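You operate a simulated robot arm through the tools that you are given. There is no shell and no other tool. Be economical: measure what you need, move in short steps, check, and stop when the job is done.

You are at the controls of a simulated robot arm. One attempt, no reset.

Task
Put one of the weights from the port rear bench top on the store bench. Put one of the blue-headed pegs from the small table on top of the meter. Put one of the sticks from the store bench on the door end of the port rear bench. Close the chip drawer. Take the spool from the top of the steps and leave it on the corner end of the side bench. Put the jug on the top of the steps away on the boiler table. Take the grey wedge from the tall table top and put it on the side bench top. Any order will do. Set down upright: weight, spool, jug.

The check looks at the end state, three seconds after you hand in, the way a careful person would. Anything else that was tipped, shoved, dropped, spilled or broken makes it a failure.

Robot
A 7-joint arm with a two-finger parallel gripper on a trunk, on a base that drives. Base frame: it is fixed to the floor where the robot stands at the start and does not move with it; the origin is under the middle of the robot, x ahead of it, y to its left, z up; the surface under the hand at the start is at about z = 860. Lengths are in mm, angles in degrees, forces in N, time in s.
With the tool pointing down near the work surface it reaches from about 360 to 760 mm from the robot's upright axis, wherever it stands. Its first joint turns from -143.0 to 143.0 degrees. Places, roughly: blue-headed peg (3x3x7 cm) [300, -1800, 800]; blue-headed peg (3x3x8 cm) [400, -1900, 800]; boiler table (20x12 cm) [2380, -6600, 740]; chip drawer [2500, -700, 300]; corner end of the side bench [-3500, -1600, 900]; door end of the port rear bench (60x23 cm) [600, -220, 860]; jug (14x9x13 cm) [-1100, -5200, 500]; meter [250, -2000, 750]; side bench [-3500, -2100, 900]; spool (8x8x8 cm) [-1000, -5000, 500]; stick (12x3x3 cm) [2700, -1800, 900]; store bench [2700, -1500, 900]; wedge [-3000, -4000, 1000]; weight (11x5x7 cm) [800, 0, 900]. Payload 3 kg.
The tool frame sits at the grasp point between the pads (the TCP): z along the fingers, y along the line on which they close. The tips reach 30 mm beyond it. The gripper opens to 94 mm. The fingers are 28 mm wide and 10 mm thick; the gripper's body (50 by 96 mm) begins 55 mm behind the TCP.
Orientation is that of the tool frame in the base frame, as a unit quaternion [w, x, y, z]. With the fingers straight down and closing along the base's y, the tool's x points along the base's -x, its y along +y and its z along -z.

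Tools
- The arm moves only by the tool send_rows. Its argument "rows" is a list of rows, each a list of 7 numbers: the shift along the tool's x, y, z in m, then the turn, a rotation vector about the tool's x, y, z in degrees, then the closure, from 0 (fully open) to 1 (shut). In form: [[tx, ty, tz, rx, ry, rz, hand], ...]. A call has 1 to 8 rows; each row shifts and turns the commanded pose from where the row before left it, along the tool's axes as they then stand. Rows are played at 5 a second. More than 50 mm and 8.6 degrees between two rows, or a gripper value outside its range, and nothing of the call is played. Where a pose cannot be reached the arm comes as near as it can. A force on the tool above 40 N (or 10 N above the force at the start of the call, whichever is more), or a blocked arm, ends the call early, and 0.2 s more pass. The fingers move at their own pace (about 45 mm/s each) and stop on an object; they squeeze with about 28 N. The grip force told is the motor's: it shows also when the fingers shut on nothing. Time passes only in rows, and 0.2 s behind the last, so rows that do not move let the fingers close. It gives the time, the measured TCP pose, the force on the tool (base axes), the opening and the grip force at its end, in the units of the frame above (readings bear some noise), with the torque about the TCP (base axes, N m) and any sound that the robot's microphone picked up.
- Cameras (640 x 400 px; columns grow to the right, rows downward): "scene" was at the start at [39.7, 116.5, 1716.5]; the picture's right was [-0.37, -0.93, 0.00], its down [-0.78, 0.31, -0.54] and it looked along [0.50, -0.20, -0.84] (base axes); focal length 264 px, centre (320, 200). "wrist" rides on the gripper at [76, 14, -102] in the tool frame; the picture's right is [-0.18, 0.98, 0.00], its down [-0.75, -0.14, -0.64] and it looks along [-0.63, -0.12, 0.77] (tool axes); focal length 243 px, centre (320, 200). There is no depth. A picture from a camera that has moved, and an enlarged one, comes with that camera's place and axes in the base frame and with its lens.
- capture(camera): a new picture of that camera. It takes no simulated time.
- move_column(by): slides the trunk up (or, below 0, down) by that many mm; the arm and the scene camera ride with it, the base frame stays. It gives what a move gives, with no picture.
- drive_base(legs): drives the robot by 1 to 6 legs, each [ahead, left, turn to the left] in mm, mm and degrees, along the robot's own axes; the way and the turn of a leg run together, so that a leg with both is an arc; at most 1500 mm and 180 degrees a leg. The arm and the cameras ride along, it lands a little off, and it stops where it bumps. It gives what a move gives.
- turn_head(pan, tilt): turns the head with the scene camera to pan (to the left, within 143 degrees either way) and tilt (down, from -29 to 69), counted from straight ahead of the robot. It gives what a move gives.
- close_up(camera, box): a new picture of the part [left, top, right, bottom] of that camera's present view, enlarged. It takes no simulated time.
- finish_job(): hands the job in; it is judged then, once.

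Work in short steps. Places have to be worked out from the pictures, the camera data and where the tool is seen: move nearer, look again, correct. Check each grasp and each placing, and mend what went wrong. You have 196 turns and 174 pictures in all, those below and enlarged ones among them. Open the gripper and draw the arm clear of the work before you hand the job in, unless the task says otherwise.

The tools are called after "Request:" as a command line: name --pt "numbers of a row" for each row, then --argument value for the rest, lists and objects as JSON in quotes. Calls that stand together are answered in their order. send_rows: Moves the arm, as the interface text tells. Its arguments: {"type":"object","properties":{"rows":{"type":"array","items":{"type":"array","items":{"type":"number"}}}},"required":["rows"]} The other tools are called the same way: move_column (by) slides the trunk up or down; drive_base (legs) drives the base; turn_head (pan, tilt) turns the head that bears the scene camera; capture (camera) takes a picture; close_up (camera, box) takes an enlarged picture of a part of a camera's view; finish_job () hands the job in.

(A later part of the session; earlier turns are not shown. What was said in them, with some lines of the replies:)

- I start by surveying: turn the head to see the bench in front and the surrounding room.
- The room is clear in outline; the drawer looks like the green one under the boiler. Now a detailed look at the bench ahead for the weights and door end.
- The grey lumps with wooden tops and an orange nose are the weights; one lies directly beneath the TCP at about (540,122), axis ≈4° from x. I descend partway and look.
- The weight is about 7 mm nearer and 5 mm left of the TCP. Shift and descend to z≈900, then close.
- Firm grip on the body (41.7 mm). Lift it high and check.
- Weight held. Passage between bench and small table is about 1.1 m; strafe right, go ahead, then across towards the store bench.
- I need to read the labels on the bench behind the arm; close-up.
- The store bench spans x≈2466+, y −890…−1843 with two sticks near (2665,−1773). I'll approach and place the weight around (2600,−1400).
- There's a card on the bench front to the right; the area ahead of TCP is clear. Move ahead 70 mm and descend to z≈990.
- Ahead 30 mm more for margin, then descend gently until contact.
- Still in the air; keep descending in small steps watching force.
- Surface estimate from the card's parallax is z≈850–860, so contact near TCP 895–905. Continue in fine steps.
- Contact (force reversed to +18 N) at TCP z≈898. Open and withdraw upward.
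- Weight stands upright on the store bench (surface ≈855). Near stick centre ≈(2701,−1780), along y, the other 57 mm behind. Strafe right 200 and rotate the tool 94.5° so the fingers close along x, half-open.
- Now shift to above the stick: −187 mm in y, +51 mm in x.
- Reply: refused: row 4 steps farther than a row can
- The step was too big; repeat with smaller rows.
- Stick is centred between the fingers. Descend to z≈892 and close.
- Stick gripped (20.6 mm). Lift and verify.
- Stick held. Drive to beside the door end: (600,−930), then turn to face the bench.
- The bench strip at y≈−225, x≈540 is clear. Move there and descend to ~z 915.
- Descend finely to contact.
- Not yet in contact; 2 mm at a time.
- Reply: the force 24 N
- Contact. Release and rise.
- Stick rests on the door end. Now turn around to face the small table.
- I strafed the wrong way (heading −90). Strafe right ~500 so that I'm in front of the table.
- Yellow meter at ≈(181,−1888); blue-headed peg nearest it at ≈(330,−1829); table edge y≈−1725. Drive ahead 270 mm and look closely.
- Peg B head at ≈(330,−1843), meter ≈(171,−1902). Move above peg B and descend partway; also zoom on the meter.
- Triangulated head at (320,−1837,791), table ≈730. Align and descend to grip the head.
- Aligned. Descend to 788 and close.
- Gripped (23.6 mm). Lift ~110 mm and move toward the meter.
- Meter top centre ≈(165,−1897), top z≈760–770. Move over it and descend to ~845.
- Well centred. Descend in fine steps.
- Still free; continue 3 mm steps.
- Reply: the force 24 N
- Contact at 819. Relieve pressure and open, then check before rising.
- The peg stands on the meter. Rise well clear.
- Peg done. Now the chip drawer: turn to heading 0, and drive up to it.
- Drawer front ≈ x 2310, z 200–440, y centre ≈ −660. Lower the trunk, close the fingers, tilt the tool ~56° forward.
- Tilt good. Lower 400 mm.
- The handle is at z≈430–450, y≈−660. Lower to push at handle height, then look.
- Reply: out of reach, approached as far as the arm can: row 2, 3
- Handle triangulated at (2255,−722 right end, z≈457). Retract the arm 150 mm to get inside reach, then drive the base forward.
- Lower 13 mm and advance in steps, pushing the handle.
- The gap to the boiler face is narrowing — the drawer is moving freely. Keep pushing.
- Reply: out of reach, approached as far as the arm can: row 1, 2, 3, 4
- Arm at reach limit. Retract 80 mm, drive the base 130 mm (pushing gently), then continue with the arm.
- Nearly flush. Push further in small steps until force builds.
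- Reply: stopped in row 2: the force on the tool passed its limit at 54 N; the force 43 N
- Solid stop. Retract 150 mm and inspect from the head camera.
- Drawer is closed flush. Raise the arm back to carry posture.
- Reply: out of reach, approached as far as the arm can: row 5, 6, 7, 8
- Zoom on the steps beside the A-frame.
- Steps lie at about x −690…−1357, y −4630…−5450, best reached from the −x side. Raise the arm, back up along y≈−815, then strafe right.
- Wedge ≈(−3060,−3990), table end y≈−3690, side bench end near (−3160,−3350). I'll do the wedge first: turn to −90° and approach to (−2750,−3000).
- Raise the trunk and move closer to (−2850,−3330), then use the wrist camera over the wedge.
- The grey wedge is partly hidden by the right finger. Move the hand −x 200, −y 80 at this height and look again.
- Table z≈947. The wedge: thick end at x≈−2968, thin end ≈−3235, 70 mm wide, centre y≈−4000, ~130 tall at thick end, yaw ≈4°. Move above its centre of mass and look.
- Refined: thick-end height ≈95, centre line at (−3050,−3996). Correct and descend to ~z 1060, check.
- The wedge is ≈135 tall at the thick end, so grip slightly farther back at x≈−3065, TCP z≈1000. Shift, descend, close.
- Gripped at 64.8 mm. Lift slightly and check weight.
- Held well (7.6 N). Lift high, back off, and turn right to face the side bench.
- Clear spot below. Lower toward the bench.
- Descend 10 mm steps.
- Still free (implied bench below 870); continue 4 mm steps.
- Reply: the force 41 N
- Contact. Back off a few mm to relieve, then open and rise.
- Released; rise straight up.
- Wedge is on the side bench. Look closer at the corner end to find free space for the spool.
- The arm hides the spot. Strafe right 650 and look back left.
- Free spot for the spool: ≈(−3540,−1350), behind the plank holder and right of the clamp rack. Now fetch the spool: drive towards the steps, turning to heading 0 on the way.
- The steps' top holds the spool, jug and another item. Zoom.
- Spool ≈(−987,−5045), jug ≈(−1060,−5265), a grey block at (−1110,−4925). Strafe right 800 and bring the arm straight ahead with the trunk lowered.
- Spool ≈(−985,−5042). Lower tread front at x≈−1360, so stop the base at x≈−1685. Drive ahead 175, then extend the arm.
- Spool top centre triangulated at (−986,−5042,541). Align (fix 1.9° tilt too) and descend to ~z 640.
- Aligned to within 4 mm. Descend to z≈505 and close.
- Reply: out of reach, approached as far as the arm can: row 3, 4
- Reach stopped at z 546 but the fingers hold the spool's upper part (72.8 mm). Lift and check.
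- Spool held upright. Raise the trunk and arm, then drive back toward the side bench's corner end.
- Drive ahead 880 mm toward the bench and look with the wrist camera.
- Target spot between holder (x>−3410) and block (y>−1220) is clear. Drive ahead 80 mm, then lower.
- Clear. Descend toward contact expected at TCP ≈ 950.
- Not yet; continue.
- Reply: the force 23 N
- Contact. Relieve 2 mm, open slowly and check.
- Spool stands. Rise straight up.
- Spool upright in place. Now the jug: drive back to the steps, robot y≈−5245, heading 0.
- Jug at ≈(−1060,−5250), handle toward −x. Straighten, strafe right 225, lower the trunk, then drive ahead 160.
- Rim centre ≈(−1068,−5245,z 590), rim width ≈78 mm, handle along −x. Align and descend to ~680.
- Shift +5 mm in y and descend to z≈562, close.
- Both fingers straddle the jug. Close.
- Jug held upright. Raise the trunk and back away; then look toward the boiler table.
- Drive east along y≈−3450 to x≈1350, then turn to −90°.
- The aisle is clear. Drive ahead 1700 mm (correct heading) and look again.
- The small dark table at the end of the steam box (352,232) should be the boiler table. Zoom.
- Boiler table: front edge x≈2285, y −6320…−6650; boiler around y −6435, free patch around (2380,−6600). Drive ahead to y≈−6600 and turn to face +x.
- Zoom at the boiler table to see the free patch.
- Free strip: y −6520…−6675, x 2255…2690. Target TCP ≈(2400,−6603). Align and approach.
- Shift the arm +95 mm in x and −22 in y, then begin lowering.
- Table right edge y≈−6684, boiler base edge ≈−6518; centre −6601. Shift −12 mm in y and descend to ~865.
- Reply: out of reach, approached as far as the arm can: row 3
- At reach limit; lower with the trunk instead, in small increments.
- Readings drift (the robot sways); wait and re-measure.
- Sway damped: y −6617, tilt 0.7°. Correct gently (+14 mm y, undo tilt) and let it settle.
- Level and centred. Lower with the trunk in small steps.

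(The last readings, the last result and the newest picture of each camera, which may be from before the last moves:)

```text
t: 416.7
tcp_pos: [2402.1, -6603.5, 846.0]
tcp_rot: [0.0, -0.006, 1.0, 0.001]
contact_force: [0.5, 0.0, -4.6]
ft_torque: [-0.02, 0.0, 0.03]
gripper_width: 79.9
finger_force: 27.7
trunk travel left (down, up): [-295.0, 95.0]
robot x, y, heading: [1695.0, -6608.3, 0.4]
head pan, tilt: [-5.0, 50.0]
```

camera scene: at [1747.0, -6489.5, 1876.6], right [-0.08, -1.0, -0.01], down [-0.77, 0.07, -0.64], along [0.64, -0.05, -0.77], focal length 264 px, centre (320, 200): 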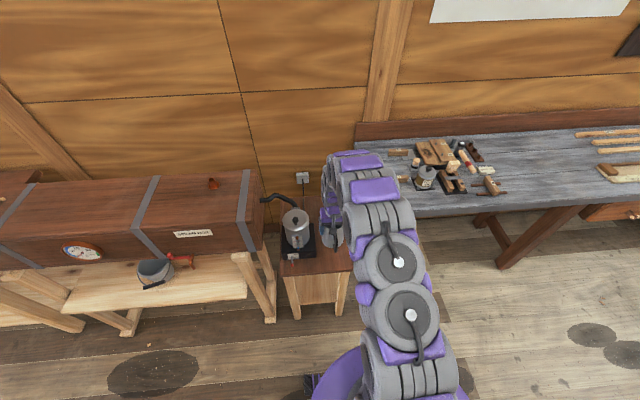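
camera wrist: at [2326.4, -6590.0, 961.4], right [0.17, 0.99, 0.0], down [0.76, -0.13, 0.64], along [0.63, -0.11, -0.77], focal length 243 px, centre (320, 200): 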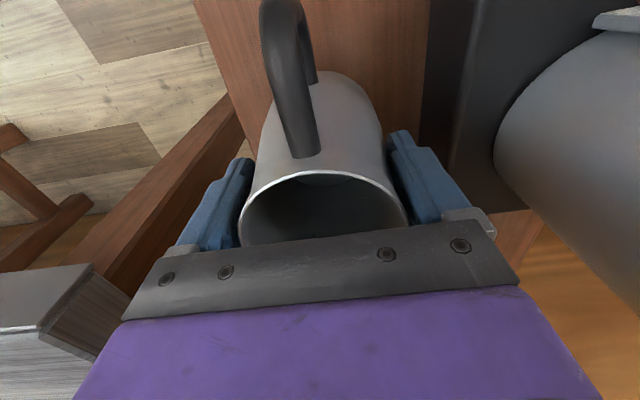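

Request:
move_column --by -3

Request:
move_column --by -3

```text
t: 417.2
tcp_pos: [2403.1, -6602.7, 843.7]
tcp_rot: [0.0, -0.006, 1.0, 0.0]
contact_force: [-0.6, 0.1, -4.2]
ft_torque: [0.01, 0.0, 0.0]
gripper_width: 79.5
finger_force: 28.2
trunk travel left (down, up): [-292.0, 98.0]
robot x, y, heading: [1694.3, -6608.0, 0.1]
head pan, tilt: [-5.0, 50.0]
```

```text
t: 417.8
tcp_pos: [2401.3, -6602.5, 840.9]
tcp_rot: [0.0, -0.007, 1.0, 0.0]
contact_force: [0.6, 0.2, -5.2]
ft_torque: [-0.01, 0.03, 0.01]
gripper_width: 79.6
finger_force: 28.2
trunk travel left (down, up): [-289.0, 101.0]
robot x, y, heading: [1690.3, -6609.0, 0.4]
head pan, tilt: [-5.0, 50.0]
```

Still hanging; continue 3 mm steps.

Request:
move_column --by -3

Request:
move_column --by -3

Request:
capture --camera "wrist"

```text
t: 418.3
tcp_pos: [2402.2, -6603.2, 837.9]
tcp_rot: [0.0, -0.006, 1.0, 0.0]
contact_force: [0.1, -0.3, -4.5]
ft_torque: [-0.02, 0.05, -0.02]
gripper_width: 79.7
finger_force: 28.4
trunk travel left (down, up): [-286.0, 104.0]
robot x, y, heading: [1693.1, -6609.0, 0.1]
head pan, tilt: [-5.0, 50.0]
```

```text
t: 418.8
tcp_pos: [2401.8, -6602.6, 835.3]
tcp_rot: [0.0, -0.006, 1.0, 0.0]
contact_force: [-0.9, 0.0, 5.1]
ft_torque: [0.12, 0.42, 0.05]
gripper_width: 79.8
finger_force: 28.2
trunk travel left (down, up): [-283.0, 107.0]
robot x, y, heading: [1692.4, -6611.2, 0.2]
head pan, tilt: [-5.0, 50.0]
```

```text
47 pictures are left
camera wrist: at [2326.2, -6590.1, 938.4], right [0.17, 0.99, 0.0], down [0.76, -0.13, 0.64], along [0.63, -0.11, -0.77], focal length 243 px, centre (320, 200)
```

wrist: 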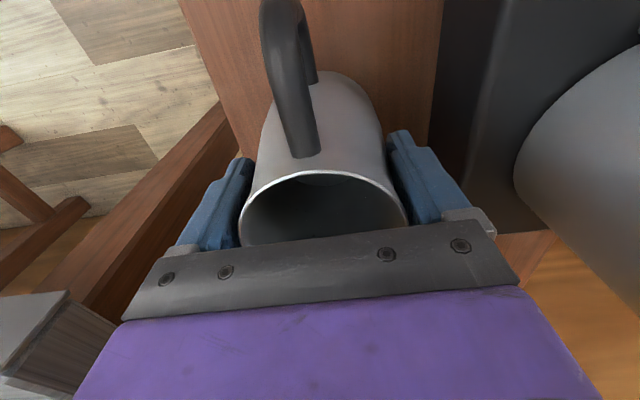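

Contact. Open the fingers.

Request:
send_rows --pt "0 0 0 0 0 0 0.08" --pt "0 0 0 0 0 0 0.02" --pt "0 0 0 0 0 0 0" --pt "0 0 0 0 0 0 0"

Request:
capture --camera "wrist"

```text
t: 419.8
tcp_pos: [2403.0, -6602.6, 834.0]
tcp_rot: [0.0, -0.006, 1.0, 0.0]
contact_force: [0.2, 0.2, -0.3]
ft_torque: [0.02, -0.01, -0.02]
gripper_width: 94.0
finger_force: 0.0
trunk travel left (down, up): [-283.0, 107.0]
robot x, y, heading: [1693.2, -6608.2, 0.1]
head pan, tilt: [-5.0, 50.0]
```

```text
46 pictures are left
camera wrist: at [2326.2, -6590.1, 937.6], right [0.17, 0.99, 0.0], down [0.76, -0.13, 0.64], along [0.63, -0.11, -0.77], focal length 243 px, centre (320, 200)
```

wrist: 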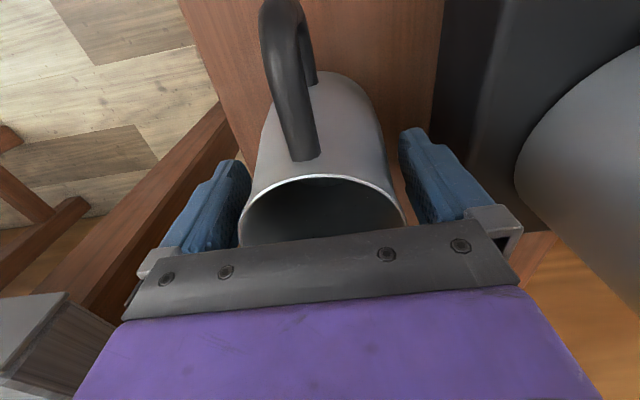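

Jug stands free. Raise by trunk to avoid sway.

Request:
move_column --by 105

Request:
send_rows --pt "0 0 -0.02 0 0 0 0" --pt "0 0 -0.04 0 0 0 0" --pt "0 0 -0.05 0 0 0 0" --pt "0 0 -0.05 0 0 0 0"

Request:
drive_base --legs '[[-450, 0, 0]]'

Request:
turn_head --pan 8 --tilt 40

Request:
capture --camera "scene"

Request:
capture --camera "wrist"

```text
t: 421.2
tcp_pos: [2401.7, -6602.9, 938.8]
tcp_rot: [0.0, -0.006, 1.0, 0.0]
contact_force: [0.6, 0.4, 0.0]
ft_torque: [-0.01, -0.01, 0.0]
gripper_width: 94.4
finger_force: 0.0
trunk travel left (down, up): [-388.0, 2.0]
robot x, y, heading: [1691.5, -6612.4, 0.2]
head pan, tilt: [-5.0, 50.0]
```

```text
t: 422.2
tcp_pos: [2402.4, -6602.0, 1098.5]
tcp_rot: [0.0, -0.006, 1.0, -0.001]
contact_force: [-0.5, 0.6, -0.3]
ft_torque: [-0.03, 0.03, 0.02]
gripper_width: 94.2
finger_force: 0.1
trunk travel left (down, up): [-388.0, 2.0]
robot x, y, heading: [1692.8, -6607.4, 0.3]
head pan, tilt: [-5.0, 50.0]
```

```text
t: 424.9
tcp_pos: [1952.3, -6603.1, 1098.7]
tcp_rot: [0.0, -0.007, 1.0, 0.0]
contact_force: [-0.2, 0.1, 0.3]
ft_torque: [0.04, -0.03, 0.0]
gripper_width: 94.0
finger_force: 0.2
trunk travel left (down, up): [-388.0, 2.0]
robot x, y, heading: [1246.0, -6613.7, 0.3]
head pan, tilt: [-5.0, 50.0]
```

```text
t: 425.6
tcp_pos: [1950.8, -6603.2, 1101.8]
tcp_rot: [0.0, -0.006, 1.0, -0.002]
contact_force: [-0.2, 1.4, 1.2]
ft_torque: [0.02, 0.0, 0.02]
gripper_width: 93.7
finger_force: 0.1
trunk travel left (down, up): [-388.0, 2.0]
robot x, y, heading: [1242.2, -6610.1, 0.0]
head pan, tilt: [8.0, 40.0]
```

```text
45 pictures are left
camera scene: at [1304.3, -6458.0, 1952.6], right [0.14, -0.99, 0.0], down [-0.64, -0.09, -0.76], along [0.76, 0.11, -0.65], focal length 264 px, centre (320, 200)
```

scene: 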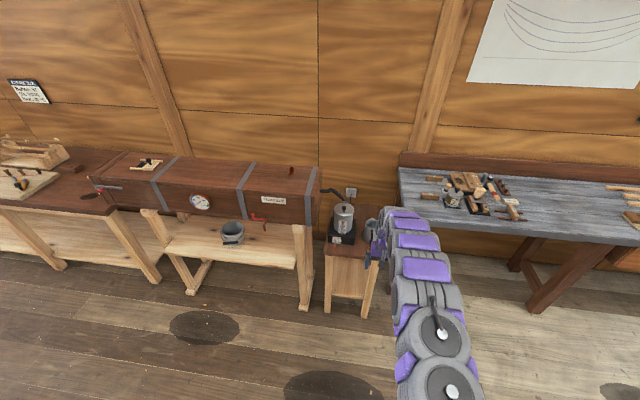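

```text
44 pictures are left
camera wrist: at [1874.1, -6589.8, 1203.4], right [0.17, 0.99, 0.0], down [0.75, -0.13, 0.64], along [0.63, -0.11, -0.77], focal length 243 px, centre (320, 200)
```

wrist: 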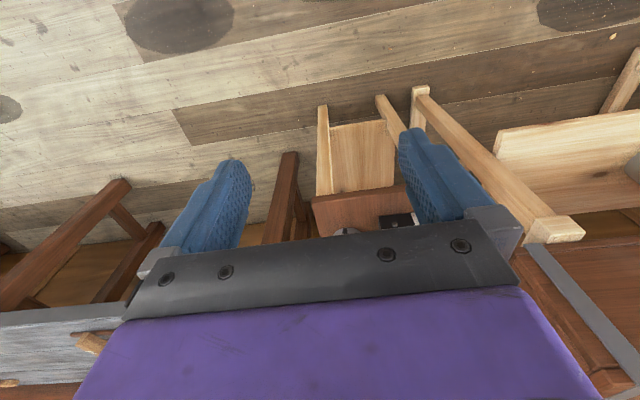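

Step aside to view the jug unobstructed.

Request:
drive_base --legs '[[-100, -500, 0]]'

Request:
turn_head --pan 25 --tilt 35

Request:
close_up --camera "scene" --box '[220, 120, 460, 300]'

```text
t: 428.6
tcp_pos: [1854.7, -7080.5, 1099.7]
tcp_rot: [0.001, -0.014, 1.0, -0.005]
contact_force: [-0.2, -0.4, -0.5]
ft_torque: [0.01, -0.01, -0.02]
gripper_width: 94.1
finger_force: 0.1
trunk travel left (down, up): [-388.0, 2.0]
robot x, y, heading: [1146.7, -7110.9, 0.6]
head pan, tilt: [8.0, 40.0]
```

```text
t: 429.4
tcp_pos: [1852.5, -7082.9, 1102.1]
tcp_rot: [0.002, -0.015, 1.0, -0.003]
contact_force: [0.2, 0.0, 0.2]
ft_torque: [-0.03, 0.03, 0.02]
gripper_width: 93.9
finger_force: 0.1
trunk travel left (down, up): [-388.0, 2.0]
robot x, y, heading: [1146.5, -7107.5, 1.0]
head pan, tilt: [25.0, 35.0]
```

```text
2.22 times, centred on (340, 210) of scene
camera zoom: at [1202.4, -6920.2, 1959.6], right [0.44, -0.9, 0.0], down [-0.52, -0.25, -0.82], along [0.73, 0.36, -0.58], focal length 587 px, centre (276, 178)
```

zoom: 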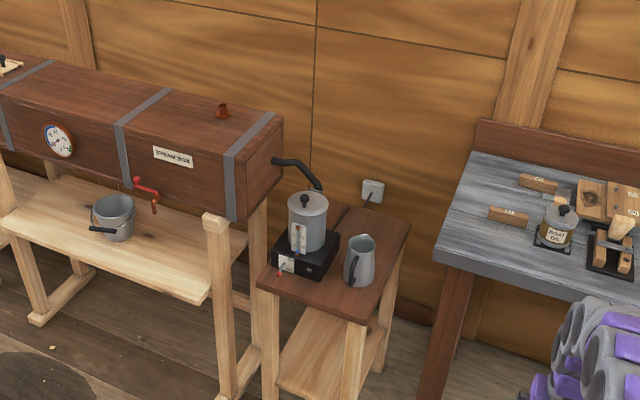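

Everything is in place: the jug stands upright on the boiler table, the arm is clear and the gripper is open. Handing in.

Request:
finish_job

```text
The job is handed in.
```

I finished all seven tasks and handed the job in. The arm was clear and the gripper open, and I saw nothing else tipped or knocked.

I checked each placement with the cameras when I made it. The one I'm less sure of is the spool: it stands upright at about (-3525, -1350), not at the listed point (-3500, -1600), because the clamp rack covers that spot.
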